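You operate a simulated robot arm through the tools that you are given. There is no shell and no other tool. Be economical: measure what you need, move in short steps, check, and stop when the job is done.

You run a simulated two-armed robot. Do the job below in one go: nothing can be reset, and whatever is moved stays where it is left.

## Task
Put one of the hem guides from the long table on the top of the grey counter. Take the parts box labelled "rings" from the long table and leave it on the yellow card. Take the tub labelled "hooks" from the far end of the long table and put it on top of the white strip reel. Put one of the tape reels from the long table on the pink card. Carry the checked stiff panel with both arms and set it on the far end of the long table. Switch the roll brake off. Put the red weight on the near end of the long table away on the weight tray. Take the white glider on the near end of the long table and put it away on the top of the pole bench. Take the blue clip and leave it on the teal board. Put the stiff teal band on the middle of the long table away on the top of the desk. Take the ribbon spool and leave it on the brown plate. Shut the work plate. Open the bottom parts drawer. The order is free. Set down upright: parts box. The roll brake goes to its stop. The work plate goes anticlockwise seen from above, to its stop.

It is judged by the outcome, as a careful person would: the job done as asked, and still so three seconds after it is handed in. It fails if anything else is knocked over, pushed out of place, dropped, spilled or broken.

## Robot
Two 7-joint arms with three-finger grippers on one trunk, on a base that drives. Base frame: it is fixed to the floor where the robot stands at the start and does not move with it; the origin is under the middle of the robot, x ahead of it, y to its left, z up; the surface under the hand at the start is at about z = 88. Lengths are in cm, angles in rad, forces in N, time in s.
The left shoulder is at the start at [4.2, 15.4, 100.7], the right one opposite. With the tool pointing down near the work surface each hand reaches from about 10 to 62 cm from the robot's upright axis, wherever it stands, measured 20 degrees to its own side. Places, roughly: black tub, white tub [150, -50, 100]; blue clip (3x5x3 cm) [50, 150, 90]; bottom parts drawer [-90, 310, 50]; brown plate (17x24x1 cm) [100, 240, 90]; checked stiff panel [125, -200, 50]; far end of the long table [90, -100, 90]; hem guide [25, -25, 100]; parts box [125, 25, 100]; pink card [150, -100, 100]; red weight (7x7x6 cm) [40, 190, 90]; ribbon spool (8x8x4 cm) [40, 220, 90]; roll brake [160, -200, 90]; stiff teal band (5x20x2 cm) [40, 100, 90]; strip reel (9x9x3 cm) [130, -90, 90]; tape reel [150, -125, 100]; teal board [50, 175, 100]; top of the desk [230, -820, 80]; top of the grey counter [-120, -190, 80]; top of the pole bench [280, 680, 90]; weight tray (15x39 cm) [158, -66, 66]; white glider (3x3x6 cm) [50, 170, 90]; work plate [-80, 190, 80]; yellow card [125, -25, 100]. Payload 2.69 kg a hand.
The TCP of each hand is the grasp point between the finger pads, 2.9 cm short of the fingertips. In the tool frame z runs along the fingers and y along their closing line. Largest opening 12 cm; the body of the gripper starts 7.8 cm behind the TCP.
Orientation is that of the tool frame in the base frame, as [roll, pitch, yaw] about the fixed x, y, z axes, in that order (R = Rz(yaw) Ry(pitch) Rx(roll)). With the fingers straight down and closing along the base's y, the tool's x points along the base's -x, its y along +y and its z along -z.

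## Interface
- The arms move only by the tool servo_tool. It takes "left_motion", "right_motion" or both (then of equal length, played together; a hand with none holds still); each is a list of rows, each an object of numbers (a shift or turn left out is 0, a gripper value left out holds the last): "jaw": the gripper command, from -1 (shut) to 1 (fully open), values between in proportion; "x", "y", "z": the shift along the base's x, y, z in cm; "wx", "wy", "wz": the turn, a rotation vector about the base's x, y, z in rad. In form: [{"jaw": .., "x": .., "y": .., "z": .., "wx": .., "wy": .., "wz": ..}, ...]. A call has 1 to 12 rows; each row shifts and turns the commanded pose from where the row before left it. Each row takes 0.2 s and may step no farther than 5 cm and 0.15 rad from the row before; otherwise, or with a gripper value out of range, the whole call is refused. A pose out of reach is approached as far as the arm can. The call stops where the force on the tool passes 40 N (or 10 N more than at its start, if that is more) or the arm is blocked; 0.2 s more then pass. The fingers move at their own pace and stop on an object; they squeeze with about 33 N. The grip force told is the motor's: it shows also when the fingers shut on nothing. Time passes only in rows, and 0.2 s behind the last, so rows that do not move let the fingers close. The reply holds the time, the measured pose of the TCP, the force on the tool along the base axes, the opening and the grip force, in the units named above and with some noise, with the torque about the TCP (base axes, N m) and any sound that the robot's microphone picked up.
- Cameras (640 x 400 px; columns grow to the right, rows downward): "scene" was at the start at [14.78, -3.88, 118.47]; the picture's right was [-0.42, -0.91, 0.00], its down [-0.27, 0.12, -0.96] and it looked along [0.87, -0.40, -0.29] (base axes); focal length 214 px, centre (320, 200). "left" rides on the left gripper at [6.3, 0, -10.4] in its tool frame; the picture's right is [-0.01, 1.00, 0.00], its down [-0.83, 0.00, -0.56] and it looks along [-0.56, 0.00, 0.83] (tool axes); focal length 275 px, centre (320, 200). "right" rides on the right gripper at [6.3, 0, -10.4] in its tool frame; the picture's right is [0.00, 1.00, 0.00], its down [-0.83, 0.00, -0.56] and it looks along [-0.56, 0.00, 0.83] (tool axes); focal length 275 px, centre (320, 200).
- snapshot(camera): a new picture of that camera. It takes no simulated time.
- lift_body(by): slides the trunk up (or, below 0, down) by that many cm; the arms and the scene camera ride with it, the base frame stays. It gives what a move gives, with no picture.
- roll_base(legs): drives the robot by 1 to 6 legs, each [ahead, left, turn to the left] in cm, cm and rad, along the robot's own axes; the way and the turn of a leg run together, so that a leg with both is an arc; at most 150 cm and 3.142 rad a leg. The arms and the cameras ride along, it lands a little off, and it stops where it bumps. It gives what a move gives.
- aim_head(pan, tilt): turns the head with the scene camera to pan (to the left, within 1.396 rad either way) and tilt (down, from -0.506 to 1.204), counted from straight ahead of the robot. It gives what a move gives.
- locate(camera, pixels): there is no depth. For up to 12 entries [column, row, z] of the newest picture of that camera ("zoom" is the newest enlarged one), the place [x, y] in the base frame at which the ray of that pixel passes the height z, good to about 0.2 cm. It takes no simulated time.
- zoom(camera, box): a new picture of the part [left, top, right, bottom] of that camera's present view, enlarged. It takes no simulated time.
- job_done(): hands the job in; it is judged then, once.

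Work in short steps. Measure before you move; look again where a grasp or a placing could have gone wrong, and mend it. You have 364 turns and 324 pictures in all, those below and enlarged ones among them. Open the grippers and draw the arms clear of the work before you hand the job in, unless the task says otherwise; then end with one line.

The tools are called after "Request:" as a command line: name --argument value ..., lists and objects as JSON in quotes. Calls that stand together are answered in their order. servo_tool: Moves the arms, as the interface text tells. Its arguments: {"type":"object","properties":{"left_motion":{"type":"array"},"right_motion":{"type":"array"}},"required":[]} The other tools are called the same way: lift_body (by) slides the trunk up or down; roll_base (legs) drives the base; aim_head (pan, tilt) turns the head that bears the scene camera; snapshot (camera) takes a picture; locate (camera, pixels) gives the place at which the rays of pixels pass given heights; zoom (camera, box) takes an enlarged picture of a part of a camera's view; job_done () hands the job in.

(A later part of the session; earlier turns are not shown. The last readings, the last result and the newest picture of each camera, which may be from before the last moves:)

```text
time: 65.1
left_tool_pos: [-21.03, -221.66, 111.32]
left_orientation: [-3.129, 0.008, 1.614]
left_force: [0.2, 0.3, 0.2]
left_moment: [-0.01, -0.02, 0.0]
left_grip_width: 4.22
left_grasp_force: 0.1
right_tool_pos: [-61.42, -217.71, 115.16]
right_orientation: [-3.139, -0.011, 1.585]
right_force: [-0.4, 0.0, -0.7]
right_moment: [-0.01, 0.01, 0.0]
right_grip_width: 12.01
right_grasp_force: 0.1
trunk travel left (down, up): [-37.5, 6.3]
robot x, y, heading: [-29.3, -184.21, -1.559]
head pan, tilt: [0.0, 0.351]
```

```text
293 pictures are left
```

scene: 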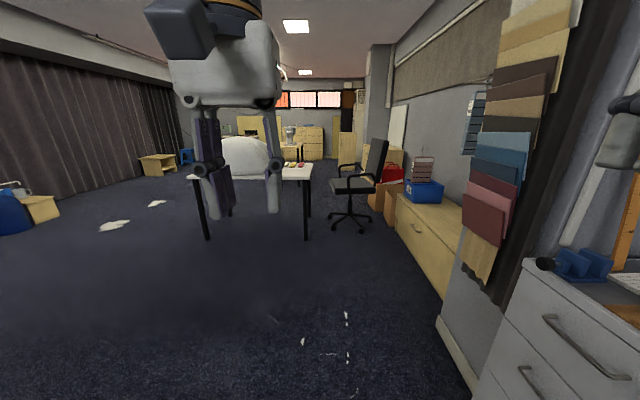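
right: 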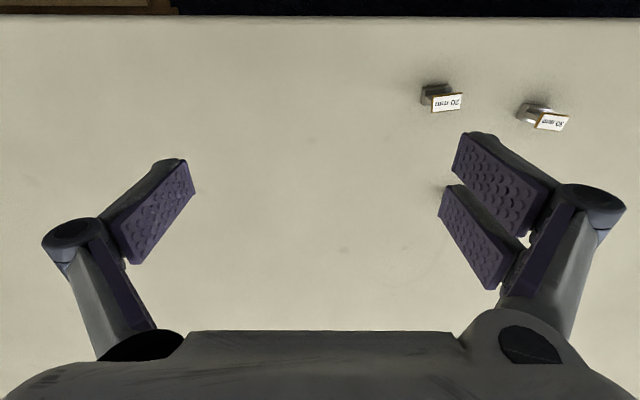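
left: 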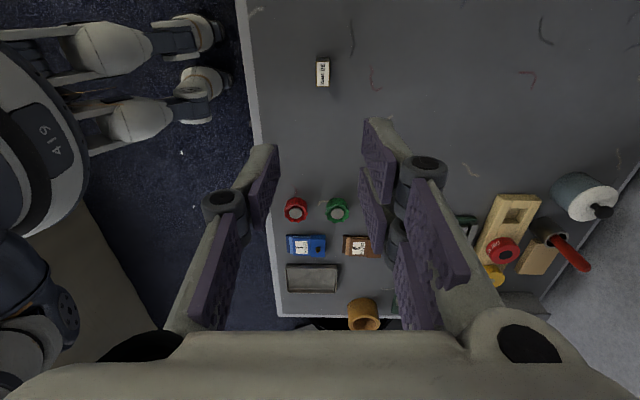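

Now turn left to face the far end of the table.

Request:
roll_base --legs '[[30, 0, 0], [0, 0, 1.57]]'

Request:
aim_head --pan 0.45 --tilt 0.35

Request:
snapshot --camera "scene"

Request:
aim_head --pan -0.1 --tilt 0.35

Request:
snapshot --camera "scene"

```text
time: 71.0
left_tool_pos: [8.4, -204.73, 111.39]
left_orientation: [-3.13, 0.008, -3.075]
left_force: [0.6, 0.1, -0.2]
left_moment: [-0.01, -0.02, 0.0]
left_grip_width: 4.21
left_grasp_force: 0.1
right_tool_pos: [5.46, -245.18, 115.08]
right_orientation: [-3.138, -0.01, -3.103]
right_force: [-0.2, -0.5, -0.2]
right_moment: [-0.01, 0.0, 0.01]
right_grip_width: 12.0
right_grasp_force: 0.1
trunk travel left (down, up): [-37.5, 6.3]
robot x, y, heading: [-28.84, -214.17, 0.04]
head pan, tilt: [0.0, 0.351]
```

```text
time: 71.9
left_tool_pos: [8.44, -204.87, 111.44]
left_orientation: [-3.128, 0.008, -3.075]
left_force: [-0.2, 0.0, 0.7]
left_moment: [-0.01, 0.01, 0.0]
left_grip_width: 4.19
left_grasp_force: 0.1
right_tool_pos: [5.5, -245.14, 115.12]
right_orientation: [-3.137, -0.011, -3.103]
right_force: [0.8, 0.6, 0.7]
right_moment: [0.0, 0.01, -0.02]
right_grip_width: 12.0
right_grasp_force: 0.1
trunk travel left (down, up): [-37.5, 6.3]
robot x, y, heading: [-29.21, -214.22, 0.041]
head pan, tilt: [0.45, 0.351]
```

```text
292 pictures are left
```

scene: 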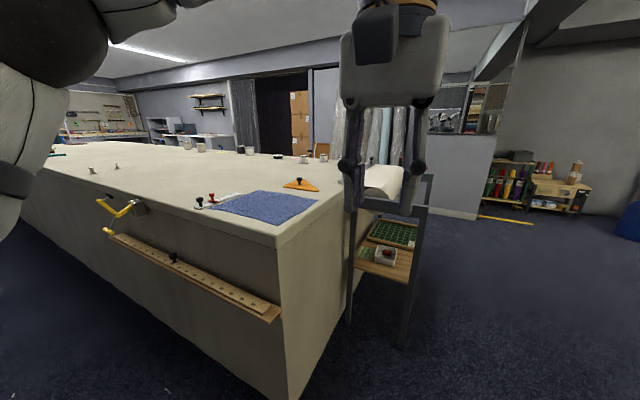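

```text
time: 72.9
left_tool_pos: [8.46, -204.95, 111.43]
left_orientation: [-3.131, 0.008, -3.076]
left_force: [1.3, -0.3, -0.6]
left_moment: [-0.03, 0.0, -0.01]
left_grip_width: 4.22
left_grasp_force: 0.0
right_tool_pos: [5.43, -245.22, 115.11]
right_orientation: [-3.137, -0.011, -3.104]
right_force: [-0.6, -0.4, -0.8]
right_moment: [-0.01, 0.0, 0.03]
right_grip_width: 11.97
right_grasp_force: 0.1
trunk travel left (down, up): [-37.5, 6.3]
robot x, y, heading: [-29.16, -214.24, 0.042]
head pan, tilt: [-0.099, 0.351]
```

```text
291 pictures are left
```

scene: 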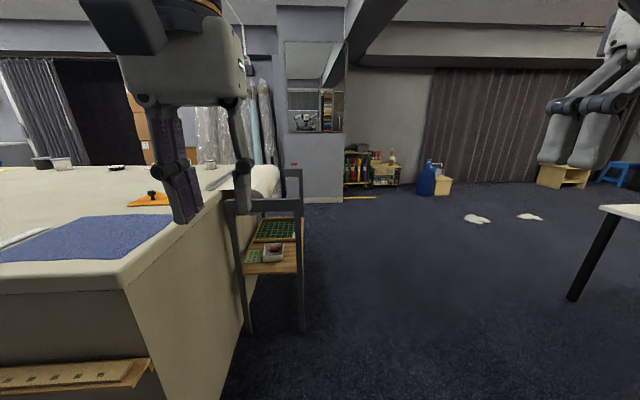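

Locate the trolley legs and table corner before driving.

Request:
locate --camera "scene" --pixels '[[250, 333, 0], [300, 333, 0], [126, 290, 88], [280, 168, 88], [168, 195, 89], [275, 253, 55], [578, 300, 0]]'

Request:
zoom --camera "scene" --box '[130, 140, 330, 290]'

```text
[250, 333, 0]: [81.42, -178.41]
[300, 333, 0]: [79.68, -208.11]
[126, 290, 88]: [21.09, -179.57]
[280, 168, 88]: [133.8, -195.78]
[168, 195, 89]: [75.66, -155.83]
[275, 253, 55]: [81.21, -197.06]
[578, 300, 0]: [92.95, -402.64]
```

```text
2.67 times, centred on (230, 215) of scene
```

zoom: 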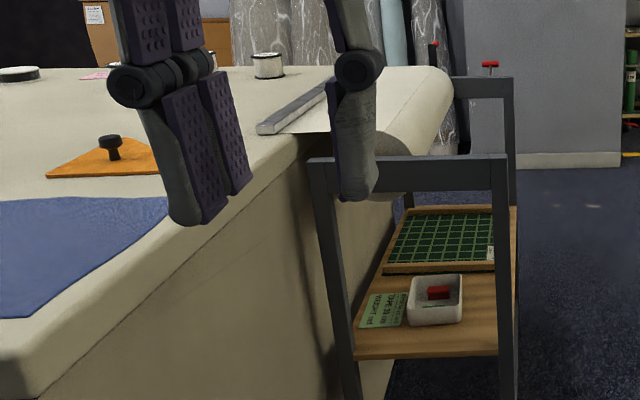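

The panel lies on the trolley shelf with a lever at the far frame. Drive to [125,-275] and face +y.

Request:
roll_base --legs '[[0, -62, 0], [150, 0, 0], [0, 0, 1.53]]'

Request:
aim_head --pan 0.0 --tilt 0.55

Request:
snapshot --camera "scene"

```text
time: 88.8
left_tool_pos: [116.8, -231.76, 111.41]
left_orientation: [-3.13, 0.009, -1.563]
left_force: [0.4, 1.0, 0.4]
left_moment: [0.01, 0.02, 0.01]
left_grip_width: 4.19
left_grasp_force: 0.1
right_tool_pos: [156.98, -236.93, 115.22]
right_orientation: [-3.139, -0.011, -1.591]
right_force: [-0.2, 1.4, -0.4]
right_moment: [0.01, 0.03, 0.01]
right_grip_width: 11.99
right_grasp_force: 0.0
trunk travel left (down, up): [-37.5, 6.3]
robot x, y, heading: [123.67, -269.59, 1.548]
head pan, tilt: [-0.099, 0.351]
```

```text
time: 89.6
left_tool_pos: [116.85, -231.8, 111.45]
left_orientation: [-3.129, 0.009, -1.564]
left_force: [-0.4, 0.2, -0.8]
left_moment: [-0.05, 0.03, 0.02]
left_grip_width: 4.2
left_grasp_force: 0.0
right_tool_pos: [156.95, -236.99, 115.0]
right_orientation: [-3.138, -0.01, -1.591]
right_force: [0.1, -0.2, -0.7]
right_moment: [0.02, 0.02, -0.01]
right_grip_width: 12.0
right_grasp_force: 0.0
trunk travel left (down, up): [-37.5, 6.3]
robot x, y, heading: [123.84, -269.77, 1.546]
head pan, tilt: [0.0, 0.55]
```

```text
289 pictures are left
```

scene: 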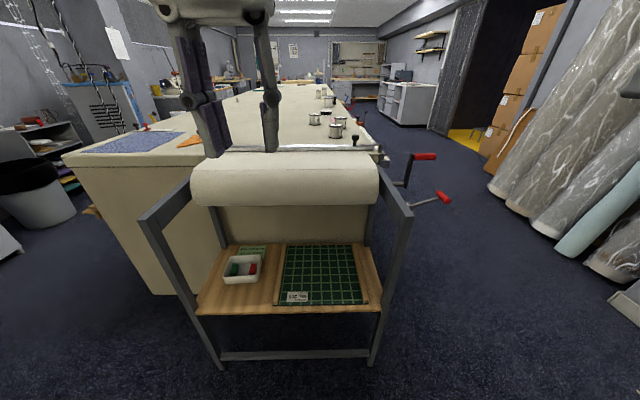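

Good view. Zoom to the panel and the levers.

Request:
zoom --camera "scene" --box '[190, 230, 400, 330]'

Request:
zoom --camera "scene" --box '[330, 130, 490, 230]'

Request:
locate --camera "scene" --pixels '[[274, 305, 50], [368, 305, 50], [285, 246, 50], [355, 246, 50], [200, 315, 50], [142, 220, 88], [408, 215, 88], [285, 246, 53], [274, 305, 53], [368, 305, 53]]'

```text
3.05 times, centred on (295, 280) of scene
```

zoom: 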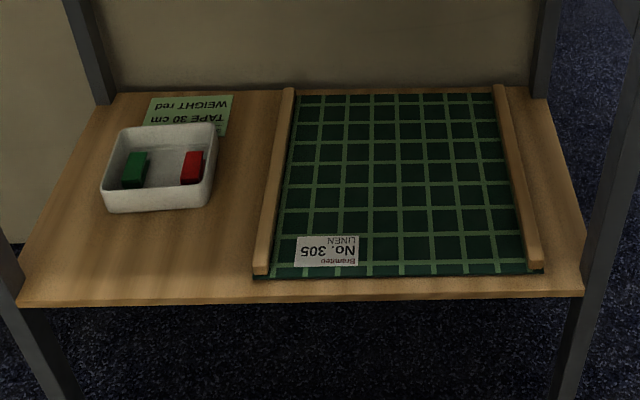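

```text
4.00 times, centred on (410, 180) of scene
```

zoom: 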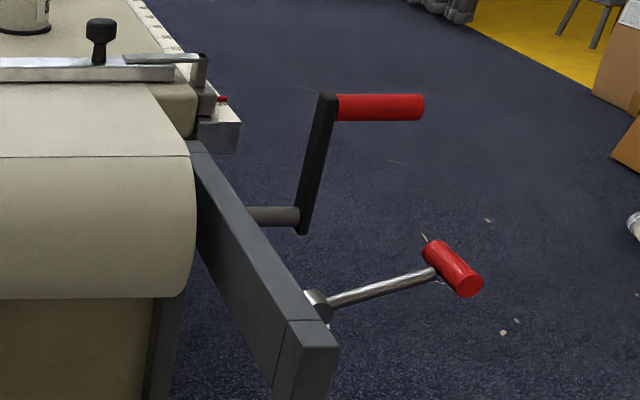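

```text
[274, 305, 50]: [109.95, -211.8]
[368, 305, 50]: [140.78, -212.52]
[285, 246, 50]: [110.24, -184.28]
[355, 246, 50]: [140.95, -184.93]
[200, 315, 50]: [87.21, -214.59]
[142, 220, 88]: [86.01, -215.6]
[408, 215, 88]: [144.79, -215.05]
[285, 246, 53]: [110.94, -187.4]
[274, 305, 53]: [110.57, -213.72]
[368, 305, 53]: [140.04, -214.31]
```

Check the roll geometry using the wrist cameras.

Request:
snapshot --camera "left"

Request:
snapshot --camera "right"

```text
286 pictures are left
```

left: 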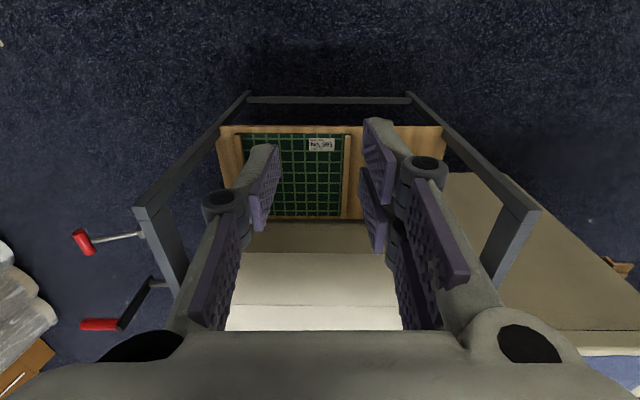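

```text
285 pictures are left
```

right: 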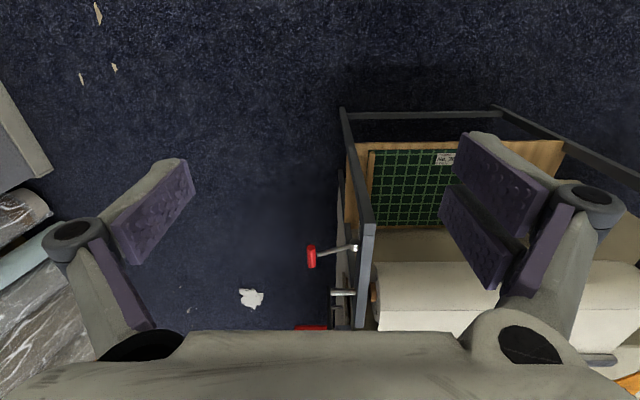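

Find the roll's front position: locate the roll's edge at several heights and panel rails from the left camera.

Request:
locate --camera "left" --pixels '[[300, 252, 80], [300, 252, 75], [300, 252, 88], [238, 138, 52], [347, 138, 52], [347, 215, 52], [238, 213, 52], [300, 127, 50], [140, 210, 95], [535, 210, 95], [300, 222, 50]]'

Request:
locate --camera "right" --pixels '[[400, 262, 80], [400, 262, 88], [312, 256, 75], [355, 248, 75], [312, 256, 85], [355, 248, 85], [366, 225, 95], [366, 225, 88]]'

```text
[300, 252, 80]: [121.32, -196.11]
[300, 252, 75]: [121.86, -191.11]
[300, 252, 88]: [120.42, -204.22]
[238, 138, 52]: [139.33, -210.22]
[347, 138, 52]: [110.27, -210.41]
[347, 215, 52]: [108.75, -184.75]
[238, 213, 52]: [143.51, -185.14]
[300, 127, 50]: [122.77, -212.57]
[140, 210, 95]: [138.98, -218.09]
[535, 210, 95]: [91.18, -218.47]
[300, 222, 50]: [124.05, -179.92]
```

```text
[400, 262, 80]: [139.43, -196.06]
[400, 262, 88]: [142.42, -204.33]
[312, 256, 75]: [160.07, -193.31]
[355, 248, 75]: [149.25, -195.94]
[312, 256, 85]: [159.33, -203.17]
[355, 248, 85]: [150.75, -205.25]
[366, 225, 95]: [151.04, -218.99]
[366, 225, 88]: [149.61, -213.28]
```

Measure the right frame clearance near the right rail more exactly.

Request:
zoom --camera "scene" --box '[340, 170, 420, 370]'

Request:
zoom --camera "right" --box '[300, 80, 540, 280]'

```text
2.00 times, centred on (380, 270) of scene
```

zoom: 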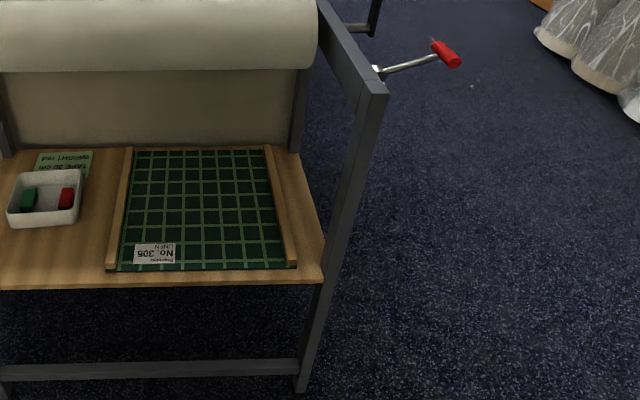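

```text
2.00 times, centred on (420, 180) of right
```

zoom: 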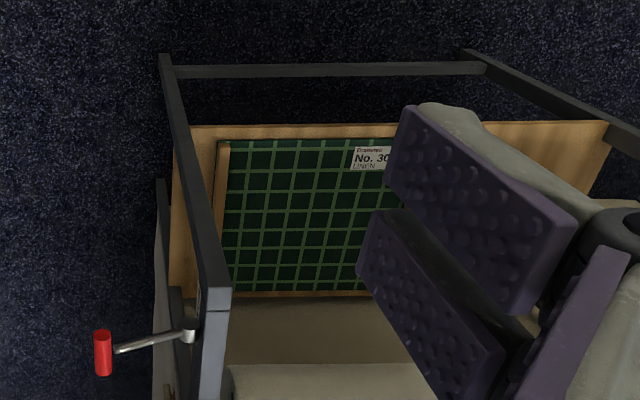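

Request:
locate --camera "zoom" --pixels '[[190, 127, 49], [612, 122, 49], [205, 310, 90], [230, 290, 90], [228, 148, 53], [218, 148, 53], [230, 285, 53], [170, 60, 0], [179, 75, 5]]'

Request:
snapshot --camera "scene"

Request:
locate --camera "scene" --pixels '[[382, 312, 49], [196, 312, 49], [384, 215, 90], [408, 215, 90], [370, 365, 0], [384, 215, 86], [379, 308, 52]]'

```text
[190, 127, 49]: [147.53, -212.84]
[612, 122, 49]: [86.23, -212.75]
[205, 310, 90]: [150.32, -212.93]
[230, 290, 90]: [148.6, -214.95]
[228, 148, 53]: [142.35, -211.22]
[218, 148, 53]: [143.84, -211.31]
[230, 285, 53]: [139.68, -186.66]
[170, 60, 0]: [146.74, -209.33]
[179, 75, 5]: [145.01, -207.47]
```

```text
282 pictures are left
```

scene: 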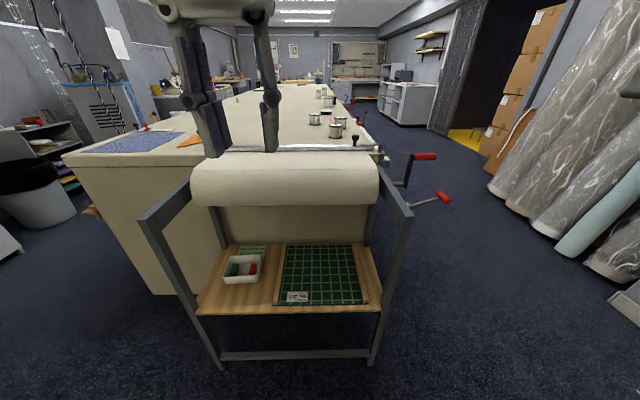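

```text
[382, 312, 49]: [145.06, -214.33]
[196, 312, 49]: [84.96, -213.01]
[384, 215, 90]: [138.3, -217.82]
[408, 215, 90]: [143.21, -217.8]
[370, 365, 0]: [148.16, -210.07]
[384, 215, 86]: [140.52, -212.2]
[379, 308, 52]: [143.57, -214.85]
```

Corrected geometry (two-view): shelf z≈45, rails at x≈109.5 and 141.7, right frame inner ≈145. First study the roll brake: zoom closely for markings.

Request:
zoom --camera "scene" --box '[370, 140, 470, 230]'

Request:
zoom --camera "right" --box '[290, 210, 390, 310]'

```text
4.44 times, centred on (420, 185) of scene
```

zoom: 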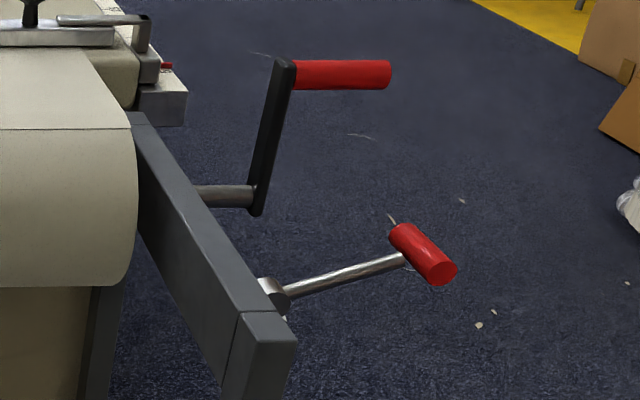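

```text
4.00 times, centred on (340, 260) of right
```

zoom: 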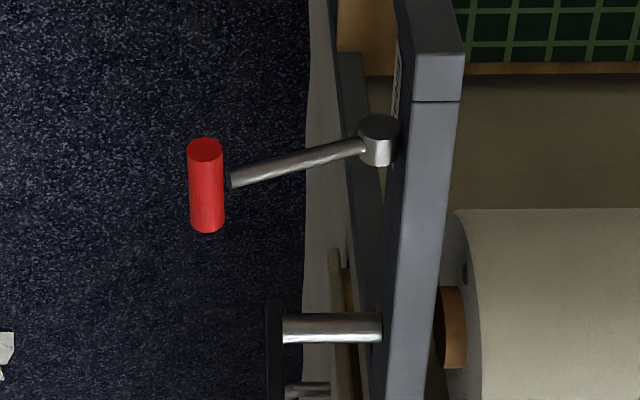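

There's a label on the frame's outer face near the lever. I go around to the +x side and look at it.

Request:
roll_base --legs '[[0, -105, 0], [65, 0, 0], [0, 0, 1.57]]'

Request:
aim_head --pan 0.0 --tilt 0.5

Request:
snapshot --camera "scene"

```text
time: 104.9
left_tool_pos: [191.24, -213.39, 111.44]
left_orientation: [-3.13, 0.009, 0.007]
left_force: [0.3, -1.7, 0.2]
left_moment: [0.01, 0.01, 0.01]
left_grip_width: 4.2
left_grasp_force: 0.0
right_tool_pos: [196.4, -173.16, 115.1]
right_orientation: [-3.138, -0.012, -0.02]
right_force: [-0.1, 0.2, 0.8]
right_moment: [-0.04, 0.01, 0.07]
right_grip_width: 12.0
right_grasp_force: 0.0
trunk travel left (down, up): [-37.5, 6.3]
robot x, y, heading: [229.29, -206.64, 3.127]
head pan, tilt: [0.0, 0.55]
```

```text
time: 105.5
left_tool_pos: [191.18, -213.41, 111.46]
left_orientation: [-3.131, 0.009, 0.007]
left_force: [0.0, -0.2, 0.4]
left_moment: [0.0, 0.01, 0.03]
left_grip_width: 4.16
left_grasp_force: 0.1
right_tool_pos: [196.42, -173.18, 115.15]
right_orientation: [-3.138, -0.009, -0.019]
right_force: [0.2, 0.7, -0.1]
right_moment: [0.0, 0.03, -0.03]
right_grip_width: 12.0
right_grasp_force: 0.0
trunk travel left (down, up): [-37.5, 6.3]
robot x, y, heading: [228.7, -206.35, 3.12]
head pan, tilt: [0.0, 0.499]
```

```text
279 pictures are left
```

scene: 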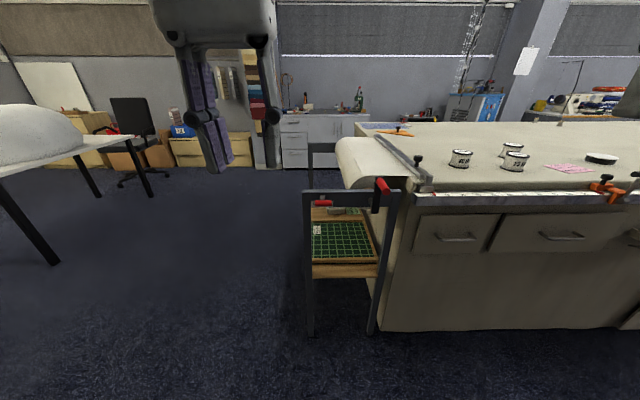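

Zoom at the brake lever (315,200) and the tabletop items.

Request:
zoom --camera "scene" --box '[295, 165, 405, 235]'

Request:
zoom --camera "scene" --box '[400, 110, 640, 260]'

```text
5.71 times, centred on (350, 200) of scene
```

zoom: 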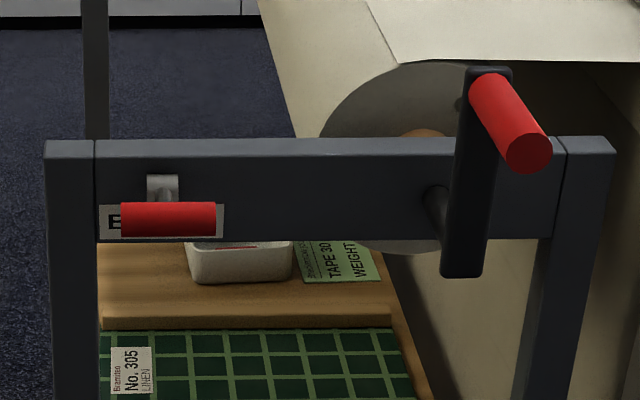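

```text
2.67 times, centred on (520, 185) of scene
```

zoom: 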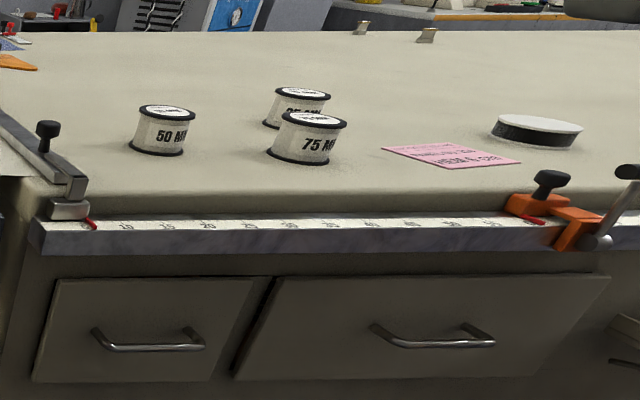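

Knob hides the label; lower the trunk so that the camera sees the label below the knob.

Request:
lift_body --by -36

Request:
aim_head --pan 0.0 --tilt 0.1

Request:
snapshot --camera "scene"

```text
time: 109.0
left_tool_pos: [184.69, -213.25, 69.26]
left_orientation: [-3.132, -0.17, 0.009]
left_force: [-0.3, 0.6, 0.5]
left_moment: [-0.02, 0.01, -0.04]
left_grip_width: 4.21
left_grasp_force: 0.1
right_tool_pos: [184.51, -172.89, 64.83]
right_orientation: [-3.137, -0.45, -0.019]
right_force: [-0.2, -0.9, -0.2]
right_moment: [0.0, 0.01, 0.03]
right_grip_width: 12.01
right_grasp_force: 0.1
trunk travel left (down, up): [-1.5, 42.3]
robot x, y, heading: [229.09, -206.12, 3.123]
head pan, tilt: [0.0, 0.499]
```

```text
time: 109.9
left_tool_pos: [184.68, -213.28, 69.26]
left_orientation: [-3.132, -0.17, 0.007]
left_force: [0.9, 0.1, -0.7]
left_moment: [-0.01, 0.01, 0.0]
left_grip_width: 4.19
left_grasp_force: 0.2
right_tool_pos: [184.54, -172.92, 64.84]
right_orientation: [-3.139, -0.449, -0.019]
right_force: [-0.1, 0.3, -0.4]
right_moment: [0.0, -0.02, -0.02]
right_grip_width: 11.99
right_grasp_force: 0.1
trunk travel left (down, up): [-1.5, 42.3]
robot x, y, heading: [229.14, -206.34, 3.126]
head pan, tilt: [0.0, 0.099]
```

```text
276 pictures are left
```

scene: 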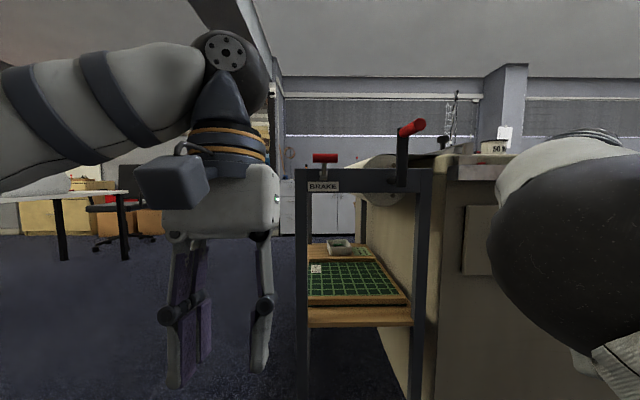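

Request:
zoom --camera "scene" --box '[295, 145, 345, 205]'

Request:
locate --camera "scene" --pixels '[[325, 158, 86], [325, 158, 88], [323, 186, 80]]'

```text
6.67 times, centred on (320, 175) of scene
```

zoom: 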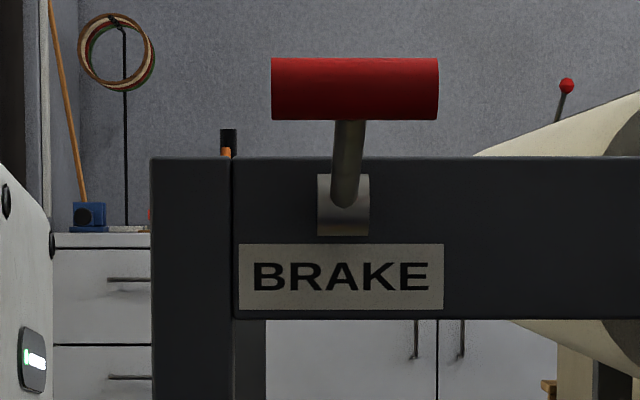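

```text
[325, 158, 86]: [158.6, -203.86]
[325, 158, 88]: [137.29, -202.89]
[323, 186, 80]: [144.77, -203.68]
```

Label is just "BRAKE"; the lever pivots about y (T-knob parallel to y), now raised. I raise the trunk and prepare the left hand to push the knob down.

Request:
lift_body --by 36

Request:
aim_head --pan 0.0 --tilt 0.5

Request:
zoom --camera "scene" --box '[290, 160, 410, 240]'

Request:
locate --camera "zoom" --pixels '[[164, 212, 84], [164, 212, 86], [164, 212, 88], [110, 130, 88], [500, 140, 100]]'

Request:
snapshot --camera "left"

```text
time: 113.4
left_tool_pos: [184.76, -213.19, 105.15]
left_orientation: [-3.133, -0.172, 0.009]
left_force: [0.5, -0.6, -0.7]
left_moment: [-0.01, -0.02, -0.01]
left_grip_width: 4.18
left_grasp_force: 0.0
right_tool_pos: [185.79, -172.99, 104.35]
right_orientation: [-3.139, -0.366, -0.018]
right_force: [0.6, -0.8, -0.9]
right_moment: [-0.01, 0.02, -0.01]
right_grip_width: 12.01
right_grasp_force: 0.1
trunk travel left (down, up): [-37.5, 6.3]
robot x, y, heading: [229.16, -206.38, 3.123]
head pan, tilt: [0.0, 0.099]
```

```text
time: 114.3
left_tool_pos: [184.75, -213.18, 105.27]
left_orientation: [-3.132, -0.171, 0.009]
left_force: [-0.3, 0.7, 0.4]
left_moment: [-0.01, 0.01, 0.02]
left_grip_width: 4.2
left_grasp_force: 0.1
right_tool_pos: [185.74, -172.93, 104.43]
right_orientation: [-3.138, -0.366, -0.02]
right_force: [0.2, 0.6, 0.0]
right_moment: [0.01, 0.01, 0.0]
right_grip_width: 11.99
right_grasp_force: 0.1
trunk travel left (down, up): [-37.5, 6.3]
robot x, y, heading: [228.74, -206.11, 3.118]
head pan, tilt: [0.0, 0.499]
```

```text
5.00 times, centred on (350, 200) of scene
```

zoom: 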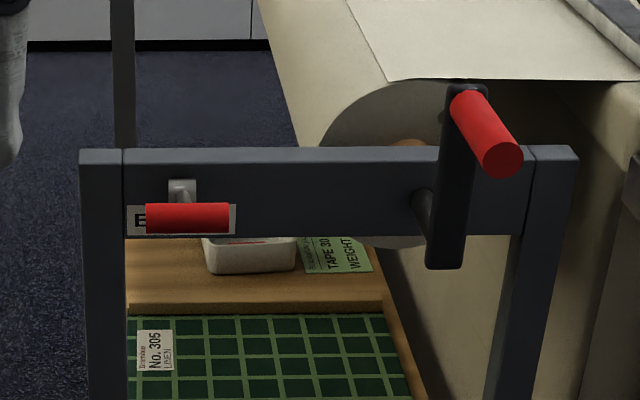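

```text
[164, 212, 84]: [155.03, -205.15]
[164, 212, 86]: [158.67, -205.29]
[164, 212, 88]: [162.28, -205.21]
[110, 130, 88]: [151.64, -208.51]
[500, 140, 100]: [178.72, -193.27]
```

```text
273 pictures are left
```

left: 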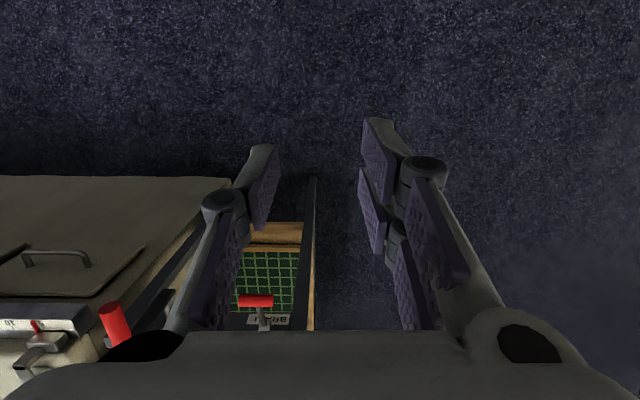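

Two-view intersection: knob centre ≈[158.6,-204.5,86]. Level the left hand, shut it, and bring it over the knob.

Request:
servo_tool --left_motion '[{"jaw": -1, "wy": 0.1}, {"wy": 0.07}, {"x": -4.5}, {"x": -4.5, "y": 1.5}, {"x": -4.5, "y": 2}, {"x": -4.5, "y": 2}, {"x": -4.5, "y": 1.7}, {"x": -3}]'

Request:
snapshot --camera "left"

Request:
snapshot --camera "scene"

```text
time: 116.1
left_tool_pos: [175.68, -211.12, 101.4]
left_orientation: [-3.131, 0.001, 0.009]
left_force: [-1.0, 0.2, -0.3]
left_moment: [0.0, -0.04, 0.02]
left_grip_width: 0.03
left_grasp_force: 28.5
left hand out of reach, approached as far as the arm can: row 4, 5, 6, 7, 8
right_tool_pos: [185.77, -172.91, 104.54]
right_orientation: [-3.139, -0.366, -0.019]
right_force: [0.4, 0.2, -0.4]
right_moment: [-0.01, 0.01, 0.03]
right_grip_width: 12.01
right_grasp_force: 0.1
trunk travel left (down, up): [-37.5, 6.3]
robot x, y, heading: [229.16, -206.71, 3.12]
head pan, tilt: [0.0, 0.499]
```

```text
272 pictures are left
```

left: 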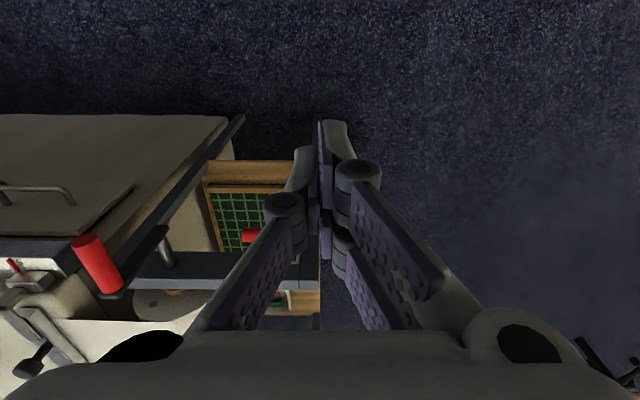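

```text
271 pictures are left
```

scene: 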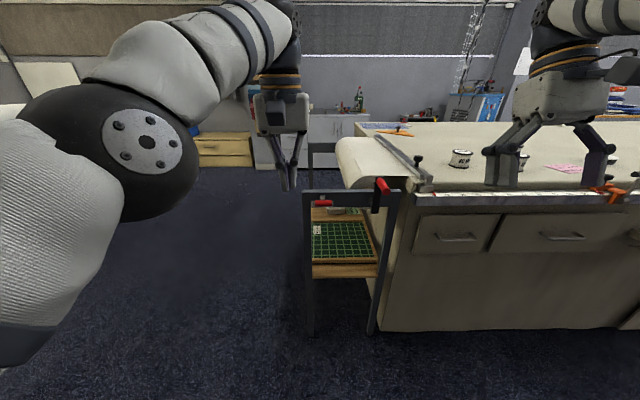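

Drive forward 17 cm and 5 cm right so the left fingers come over the knob.

Request:
roll_base --legs '[[17, -5, 0]]'

Request:
snapshot --camera "left"

Request:
snapshot --camera "right"

```text
time: 117.6
left_tool_pos: [159.07, -205.81, 101.34]
left_orientation: [-3.13, -0.001, 0.008]
left_force: [-0.9, -0.6, 0.3]
left_moment: [-0.02, -0.02, 0.0]
left_grip_width: 0.0
left_grasp_force: 28.4
right_tool_pos: [169.13, -167.68, 104.47]
right_orientation: [-3.139, -0.368, -0.017]
right_force: [-2.0, 0.4, -0.6]
right_moment: [-0.02, -0.02, 0.02]
right_grip_width: 12.02
right_grasp_force: 0.1
trunk travel left (down, up): [-37.5, 6.3]
robot x, y, heading: [212.5, -200.82, 3.122]
head pan, tilt: [0.0, 0.499]
```

```text
270 pictures are left
```

left: 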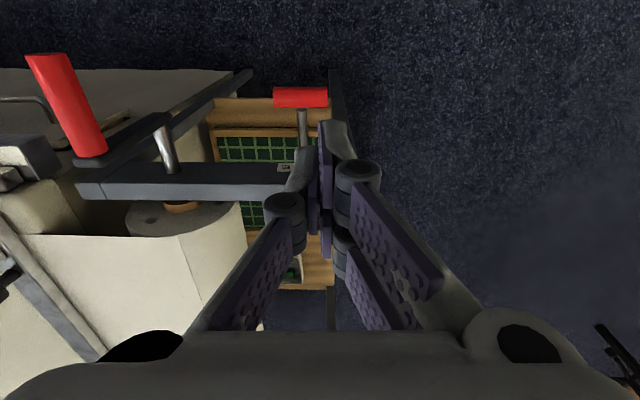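

```text
269 pictures are left
```

right: 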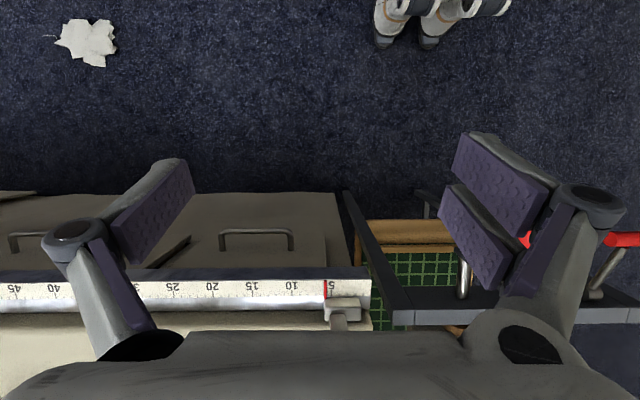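

Request:
locate --camera "left" --pixels '[[300, 97, 84], [300, 97, 86], [300, 97, 88], [275, 97, 86], [327, 97, 86]]'

Request:
zoom --camera "scene" --box '[220, 150, 420, 290]'

```text
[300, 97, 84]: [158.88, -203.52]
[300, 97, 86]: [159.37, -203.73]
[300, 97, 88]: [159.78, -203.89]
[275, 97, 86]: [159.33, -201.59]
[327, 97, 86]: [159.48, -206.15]
```

```text
2.86 times, centred on (320, 220) of scene
```

zoom: 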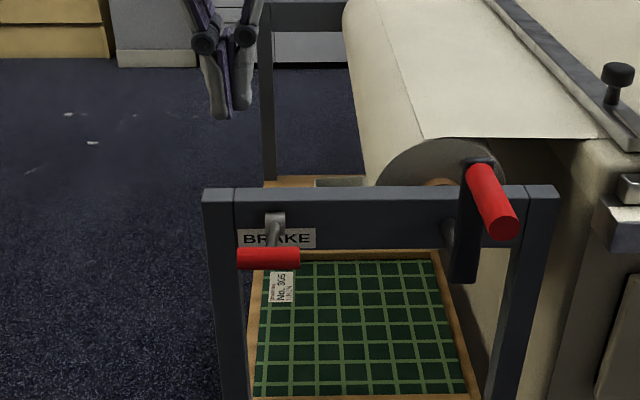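

Knob at [159.4,-203.8]. Press down from above, stepwise.

Request:
servo_tool --left_motion '[{"y": 1.3, "z": -4}, {"z": -4}, {"z": -2}, {"z": -2}, {"z": -1.5}, {"z": -1.5}]'

Request:
zoom --camera "scene" --box '[220, 150, 420, 290]'

```text
time: 119.1
left_tool_pos: [156.12, -203.4, 88.47]
left_orientation: [-3.131, 0.012, 0.011]
left_force: [9.3, -1.8, 28.9]
left_moment: [-0.19, -0.86, 0.02]
left_grip_width: 0.02
left_grasp_force: 28.3
left hand out of reach, approached as far as the arm can: row 1, 2, 3, 4, 6
right_tool_pos: [169.67, -167.84, 104.59]
right_orientation: [-3.137, -0.361, -0.015]
right_force: [0.6, 0.1, -0.4]
right_moment: [-0.03, -0.03, 0.01]
right_grip_width: 11.98
right_grasp_force: 0.0
trunk travel left (down, up): [-37.5, 6.3]
robot x, y, heading: [212.42, -200.84, 3.124]
head pan, tilt: [0.0, 0.499]
stopped in row 6 (left hand): the force on the tool passed its limit at 44 N (the readings are from after the stop); the commanded pose is now the measured one
```

```text
2.86 times, centred on (320, 220) of scene
```

zoom: 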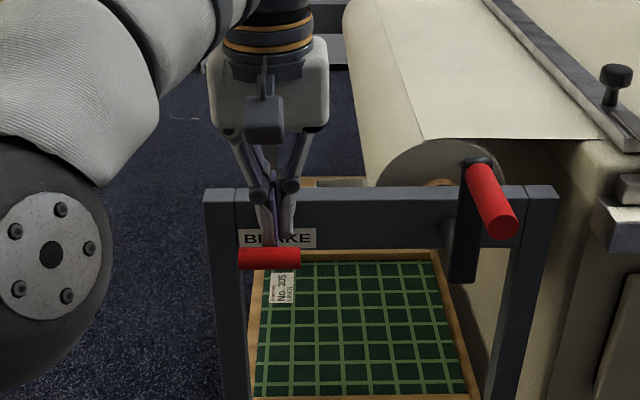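

The lever didn't move under 44 N down (fingers on the rod at x≈156). Instead, I'll pinch the rod between the fingers (it can pivot) and try both directions. First rise, and drive 10 cm closer.

Request:
servo_tool --left_motion '[{"z": 4}, {"z": 5}, {"z": 4}]' --right_motion '[{"z": 4}, {"z": 4}, {"z": 2}]'

Request:
roll_base --legs '[[10, 0, 0]]'

Request:
servo_tool --left_motion '[{"x": 4, "jaw": -0.4}, {"x": 4}, {"x": 1}]'

Request:
snapshot --camera "left"

```text
time: 119.9
left_tool_pos: [159.33, -203.69, 100.05]
left_orientation: [-3.133, 0.006, 0.011]
left_force: [0.2, -0.1, 0.3]
left_moment: [0.03, 0.05, 0.01]
left_grip_width: 0.0
left_grasp_force: 28.5
left hand out of reach, approached as far as the arm can: row 1, 2, 3
right_tool_pos: [169.34, -167.75, 104.54]
right_orientation: [-3.14, -0.365, -0.017]
right_force: [0.3, 0.2, -0.3]
right_moment: [0.03, 0.04, 0.0]
right_grip_width: 11.98
right_grasp_force: 0.0
right hand out of reach, approached as far as the arm can: row 1, 2, 3
trunk travel left (down, up): [-37.5, 6.3]
robot x, y, heading: [212.46, -201.24, 3.122]
head pan, tilt: [0.0, 0.499]
```

```text
time: 121.1
left_tool_pos: [149.01, -203.47, 100.05]
left_orientation: [-3.132, 0.003, 0.011]
left_force: [-1.2, 0.2, -0.2]
left_moment: [0.02, -0.06, 0.0]
left_grip_width: 0.0
left_grasp_force: 29.0
right_tool_pos: [159.08, -167.52, 104.45]
right_orientation: [-3.139, -0.367, -0.018]
right_force: [-2.3, 0.3, 0.1]
right_moment: [-0.01, -0.09, 0.0]
right_grip_width: 12.0
right_grasp_force: 0.1
trunk travel left (down, up): [-37.5, 6.3]
robot x, y, heading: [202.15, -200.95, 3.122]
head pan, tilt: [0.0, 0.499]
```

```text
time: 121.9
left_tool_pos: [158.26, -203.46, 100.23]
left_orientation: [-3.133, 0.007, 0.012]
left_force: [1.2, 0.0, 0.2]
left_moment: [-0.01, -0.01, -0.01]
left_grip_width: 3.61
left_grasp_force: 0.1
right_tool_pos: [159.13, -167.51, 104.39]
right_orientation: [-3.138, -0.368, -0.017]
right_force: [0.1, 0.0, 0.3]
right_moment: [-0.02, 0.01, -0.01]
right_grip_width: 12.0
right_grasp_force: 0.0
trunk travel left (down, up): [-37.5, 6.3]
robot x, y, heading: [202.07, -200.95, 3.119]
head pan, tilt: [0.0, 0.499]
```

```text
266 pictures are left
```

left: 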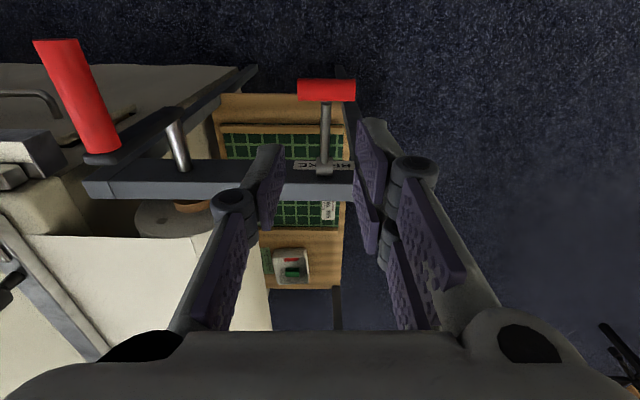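

Request:
locate --camera "left" --pixels '[[327, 90, 86], [326, 120, 85], [325, 145, 83.5], [325, 168, 82], [350, 170, 84]]'

```text
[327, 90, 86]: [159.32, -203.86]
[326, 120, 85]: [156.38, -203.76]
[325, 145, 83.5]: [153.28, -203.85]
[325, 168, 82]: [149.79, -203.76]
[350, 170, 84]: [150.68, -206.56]
```

Descend with the rod between the fingers at x≈155.5, then close.

Request:
servo_tool --left_motion '[{"x": -2.8, "y": -0.3, "z": -3}, {"z": -4}, {"z": -4}, {"z": -4}, {"jaw": -1}, {}, {}]'

Request:
snapshot --camera "left"

```text
time: 123.5
left_tool_pos: [155.34, -203.93, 85.03]
left_orientation: [-3.131, 0.006, 0.012]
left_force: [-2.9, -4.4, -2.2]
left_moment: [-0.01, 0.01, -0.12]
left_grip_width: 0.86
left_grasp_force: 36.0
right_tool_pos: [159.11, -167.5, 104.5]
right_orientation: [-3.138, -0.366, -0.016]
right_force: [0.0, 0.5, -0.9]
right_moment: [-0.01, -0.03, -0.02]
right_grip_width: 12.0
right_grasp_force: 0.0
trunk travel left (down, up): [-37.5, 6.3]
robot x, y, heading: [202.41, -200.88, 3.124]
head pan, tilt: [0.0, 0.499]
```

```text
265 pictures are left
```

left: 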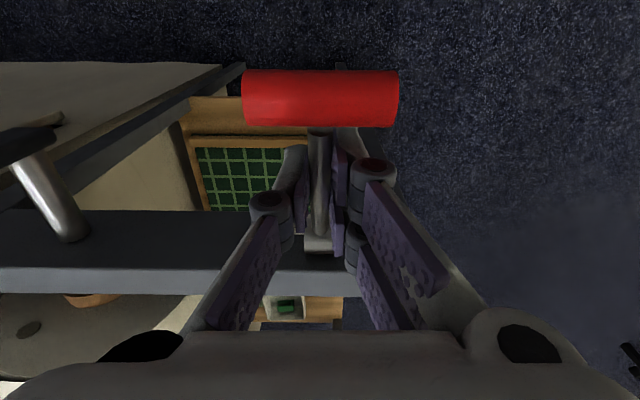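

Gripped the rod (0.86 cm). Try lifting it a little along its arc.

Request:
servo_tool --left_motion '[{"x": -0.5, "z": 0.9}, {"x": -0.6, "z": 0.8}, {"x": -0.7, "z": 0.7}]'

Request:
zoom --camera "scene" --box '[220, 150, 420, 290]'

```text
time: 124.3
left_tool_pos: [153.69, -203.79, 87.41]
left_orientation: [-3.132, 0.007, 0.01]
left_force: [13.7, -1.7, -10.5]
left_moment: [0.1, -0.87, -0.21]
left_grip_width: 0.96
left_grasp_force: 36.7
right_tool_pos: [159.22, -167.54, 104.56]
right_orientation: [-3.137, -0.364, -0.017]
right_force: [0.6, -0.2, -0.9]
right_moment: [0.01, -0.03, -0.01]
right_grip_width: 11.98
right_grasp_force: 0.0
trunk travel left (down, up): [-37.5, 6.3]
robot x, y, heading: [202.25, -200.73, 3.12]
head pan, tilt: [0.0, 0.499]
```

```text
2.86 times, centred on (320, 220) of scene
```

zoom: 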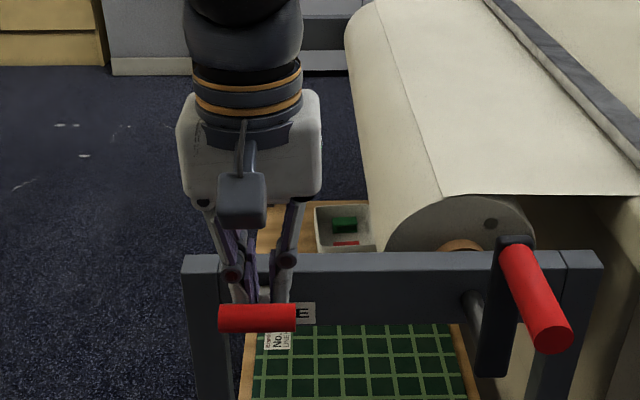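

The force is modest — it seems to move. Continue upward along the arc and look.

Request:
servo_tool --left_motion '[{"x": -0.8, "z": 0.5}, {"x": -0.9, "z": 0.4}, {"x": -0.9, "z": 0.2}]'

Request:
snapshot --camera "left"

Request:
zoom --camera "scene" --box '[220, 150, 420, 290]'

```text
time: 125.1
left_tool_pos: [150.77, -203.71, 88.68]
left_orientation: [-3.129, 0.008, 0.008]
left_force: [-0.2, -0.3, -0.7]
left_moment: [0.02, -0.02, 0.01]
left_grip_width: 0.02
left_grasp_force: 29.1
right_tool_pos: [159.18, -167.42, 104.42]
right_orientation: [-3.14, -0.365, -0.018]
right_force: [-0.5, -0.5, 0.1]
right_moment: [-0.02, 0.01, 0.02]
right_grip_width: 12.02
right_grasp_force: 0.1
trunk travel left (down, up): [-37.5, 6.3]
robot x, y, heading: [202.21, -201.0, 3.126]
head pan, tilt: [0.0, 0.499]
```

```text
263 pictures are left
```

left: 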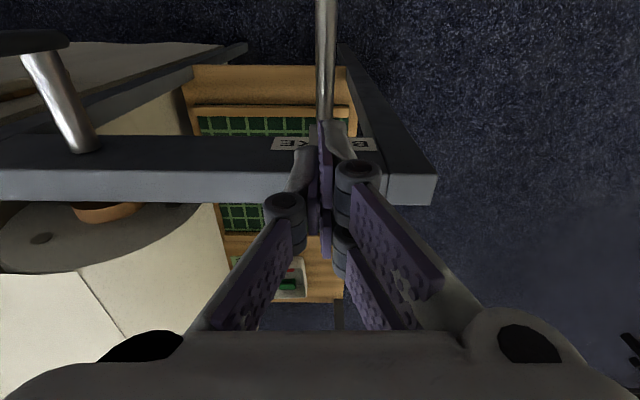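

```text
2.86 times, centred on (320, 220) of scene
```

zoom: 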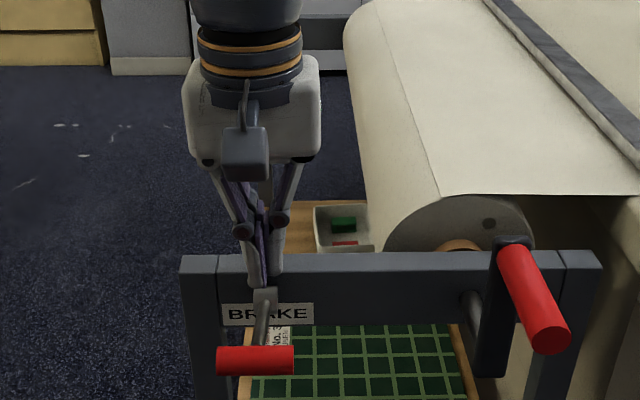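

The rod slipped out. Raise the hand and re-measure the lever's angle.

Request:
servo_tool --left_motion '[{"z": 4}, {"z": 4, "x": 3}, {"z": 3.5, "x": 4}]'

Request:
snapshot --camera "left"

Request:
zoom --camera "scene" --box '[220, 150, 420, 290]'

Request:
locate --camera "zoom" --pixels '[[255, 360, 78], [255, 360, 82], [255, 360, 86], [255, 360, 90]]'

```text
refused: row 3 steps farther than a row can; nothing moved
```

```text
261 pictures are left
```

left: 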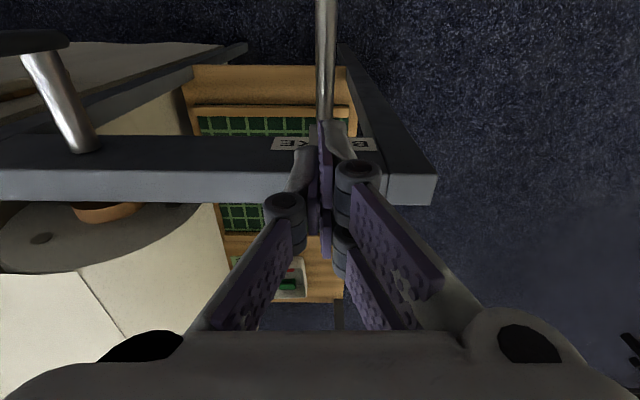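

```text
2.86 times, centred on (320, 220) of scene
```

zoom: 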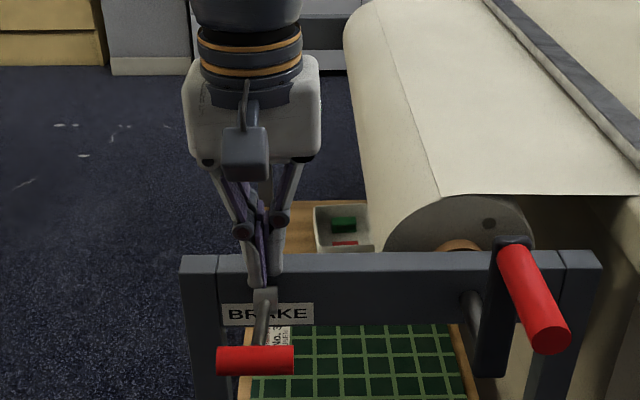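

```text
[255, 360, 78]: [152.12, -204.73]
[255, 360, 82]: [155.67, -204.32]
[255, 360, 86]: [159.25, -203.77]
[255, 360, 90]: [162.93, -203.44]
```

Line of sight still fits the original knob spot [159.3,86]: the lever moves upward freely and fell back when the knob hit the fingers. Better: grip the knob by its ends (closing along y), which lets it pivot. Rise and move over it.

Request:
servo_tool --left_motion '[{"z": 4}, {"z": 4, "x": 2}, {"z": 3, "x": 3.5, "jaw": 0.3}, {"x": 3.1}]'

Request:
snapshot --camera "left"

Request:
locate --camera "left" --pixels '[[327, 90, 86], [300, 88, 86], [354, 88, 86]]'

```text
time: 126.1
left_tool_pos: [159.66, -203.68, 99.65]
left_orientation: [-3.129, 0.008, 0.01]
left_force: [0.1, 0.5, 1.2]
left_moment: [-0.03, -0.02, -0.02]
left_grip_width: 7.83
left_grasp_force: 0.0
right_tool_pos: [159.28, -167.54, 104.53]
right_orientation: [-3.138, -0.366, -0.018]
right_force: [0.6, 0.1, 0.1]
right_moment: [0.01, 0.0, 0.01]
right_grip_width: 11.99
right_grasp_force: 0.1
trunk travel left (down, up): [-37.5, 6.3]
robot x, y, heading: [202.18, -200.56, 3.122]
head pan, tilt: [0.0, 0.499]
```

```text
259 pictures are left
```

left: 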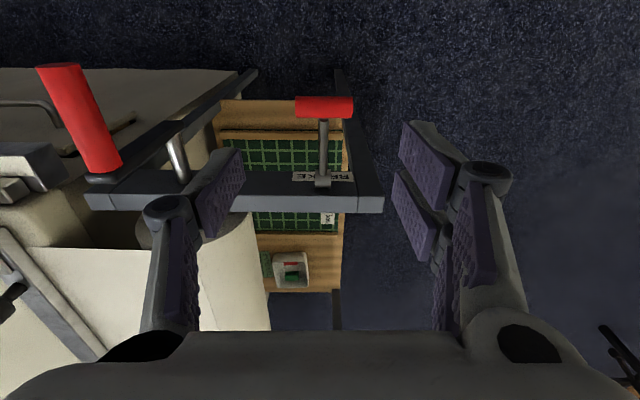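

```text
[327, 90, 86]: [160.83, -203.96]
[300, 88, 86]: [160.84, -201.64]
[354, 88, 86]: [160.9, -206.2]
```

Request:
servo_tool --left_motion '[{"x": -0.4, "z": -4}, {"z": -4}, {"z": -4}, {"z": -1.6}, {"jaw": -1}, {}, {}]'

Request:
snapshot --camera "left"

```text
time: 127.7
left_tool_pos: [159.14, -203.89, 86.03]
left_orientation: [-3.134, 0.003, 0.01]
left_force: [1.3, -7.7, 2.4]
left_moment: [-0.24, -0.1, 0.04]
left_grip_width: 6.33
left_grasp_force: 44.9
right_tool_pos: [159.28, -167.63, 104.49]
right_orientation: [-3.139, -0.367, -0.017]
right_force: [0.6, -0.6, -0.8]
right_moment: [0.02, -0.01, -0.03]
right_grip_width: 12.0
right_grasp_force: 0.0
trunk travel left (down, up): [-37.5, 6.3]
robot x, y, heading: [202.16, -200.77, 3.119]
head pan, tilt: [0.0, 0.499]
```

```text
258 pictures are left
```

left: 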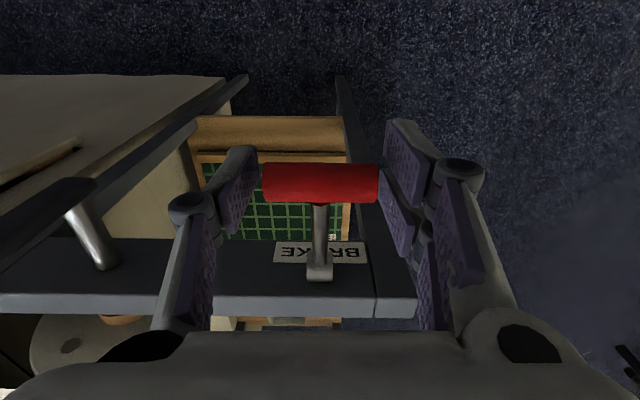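

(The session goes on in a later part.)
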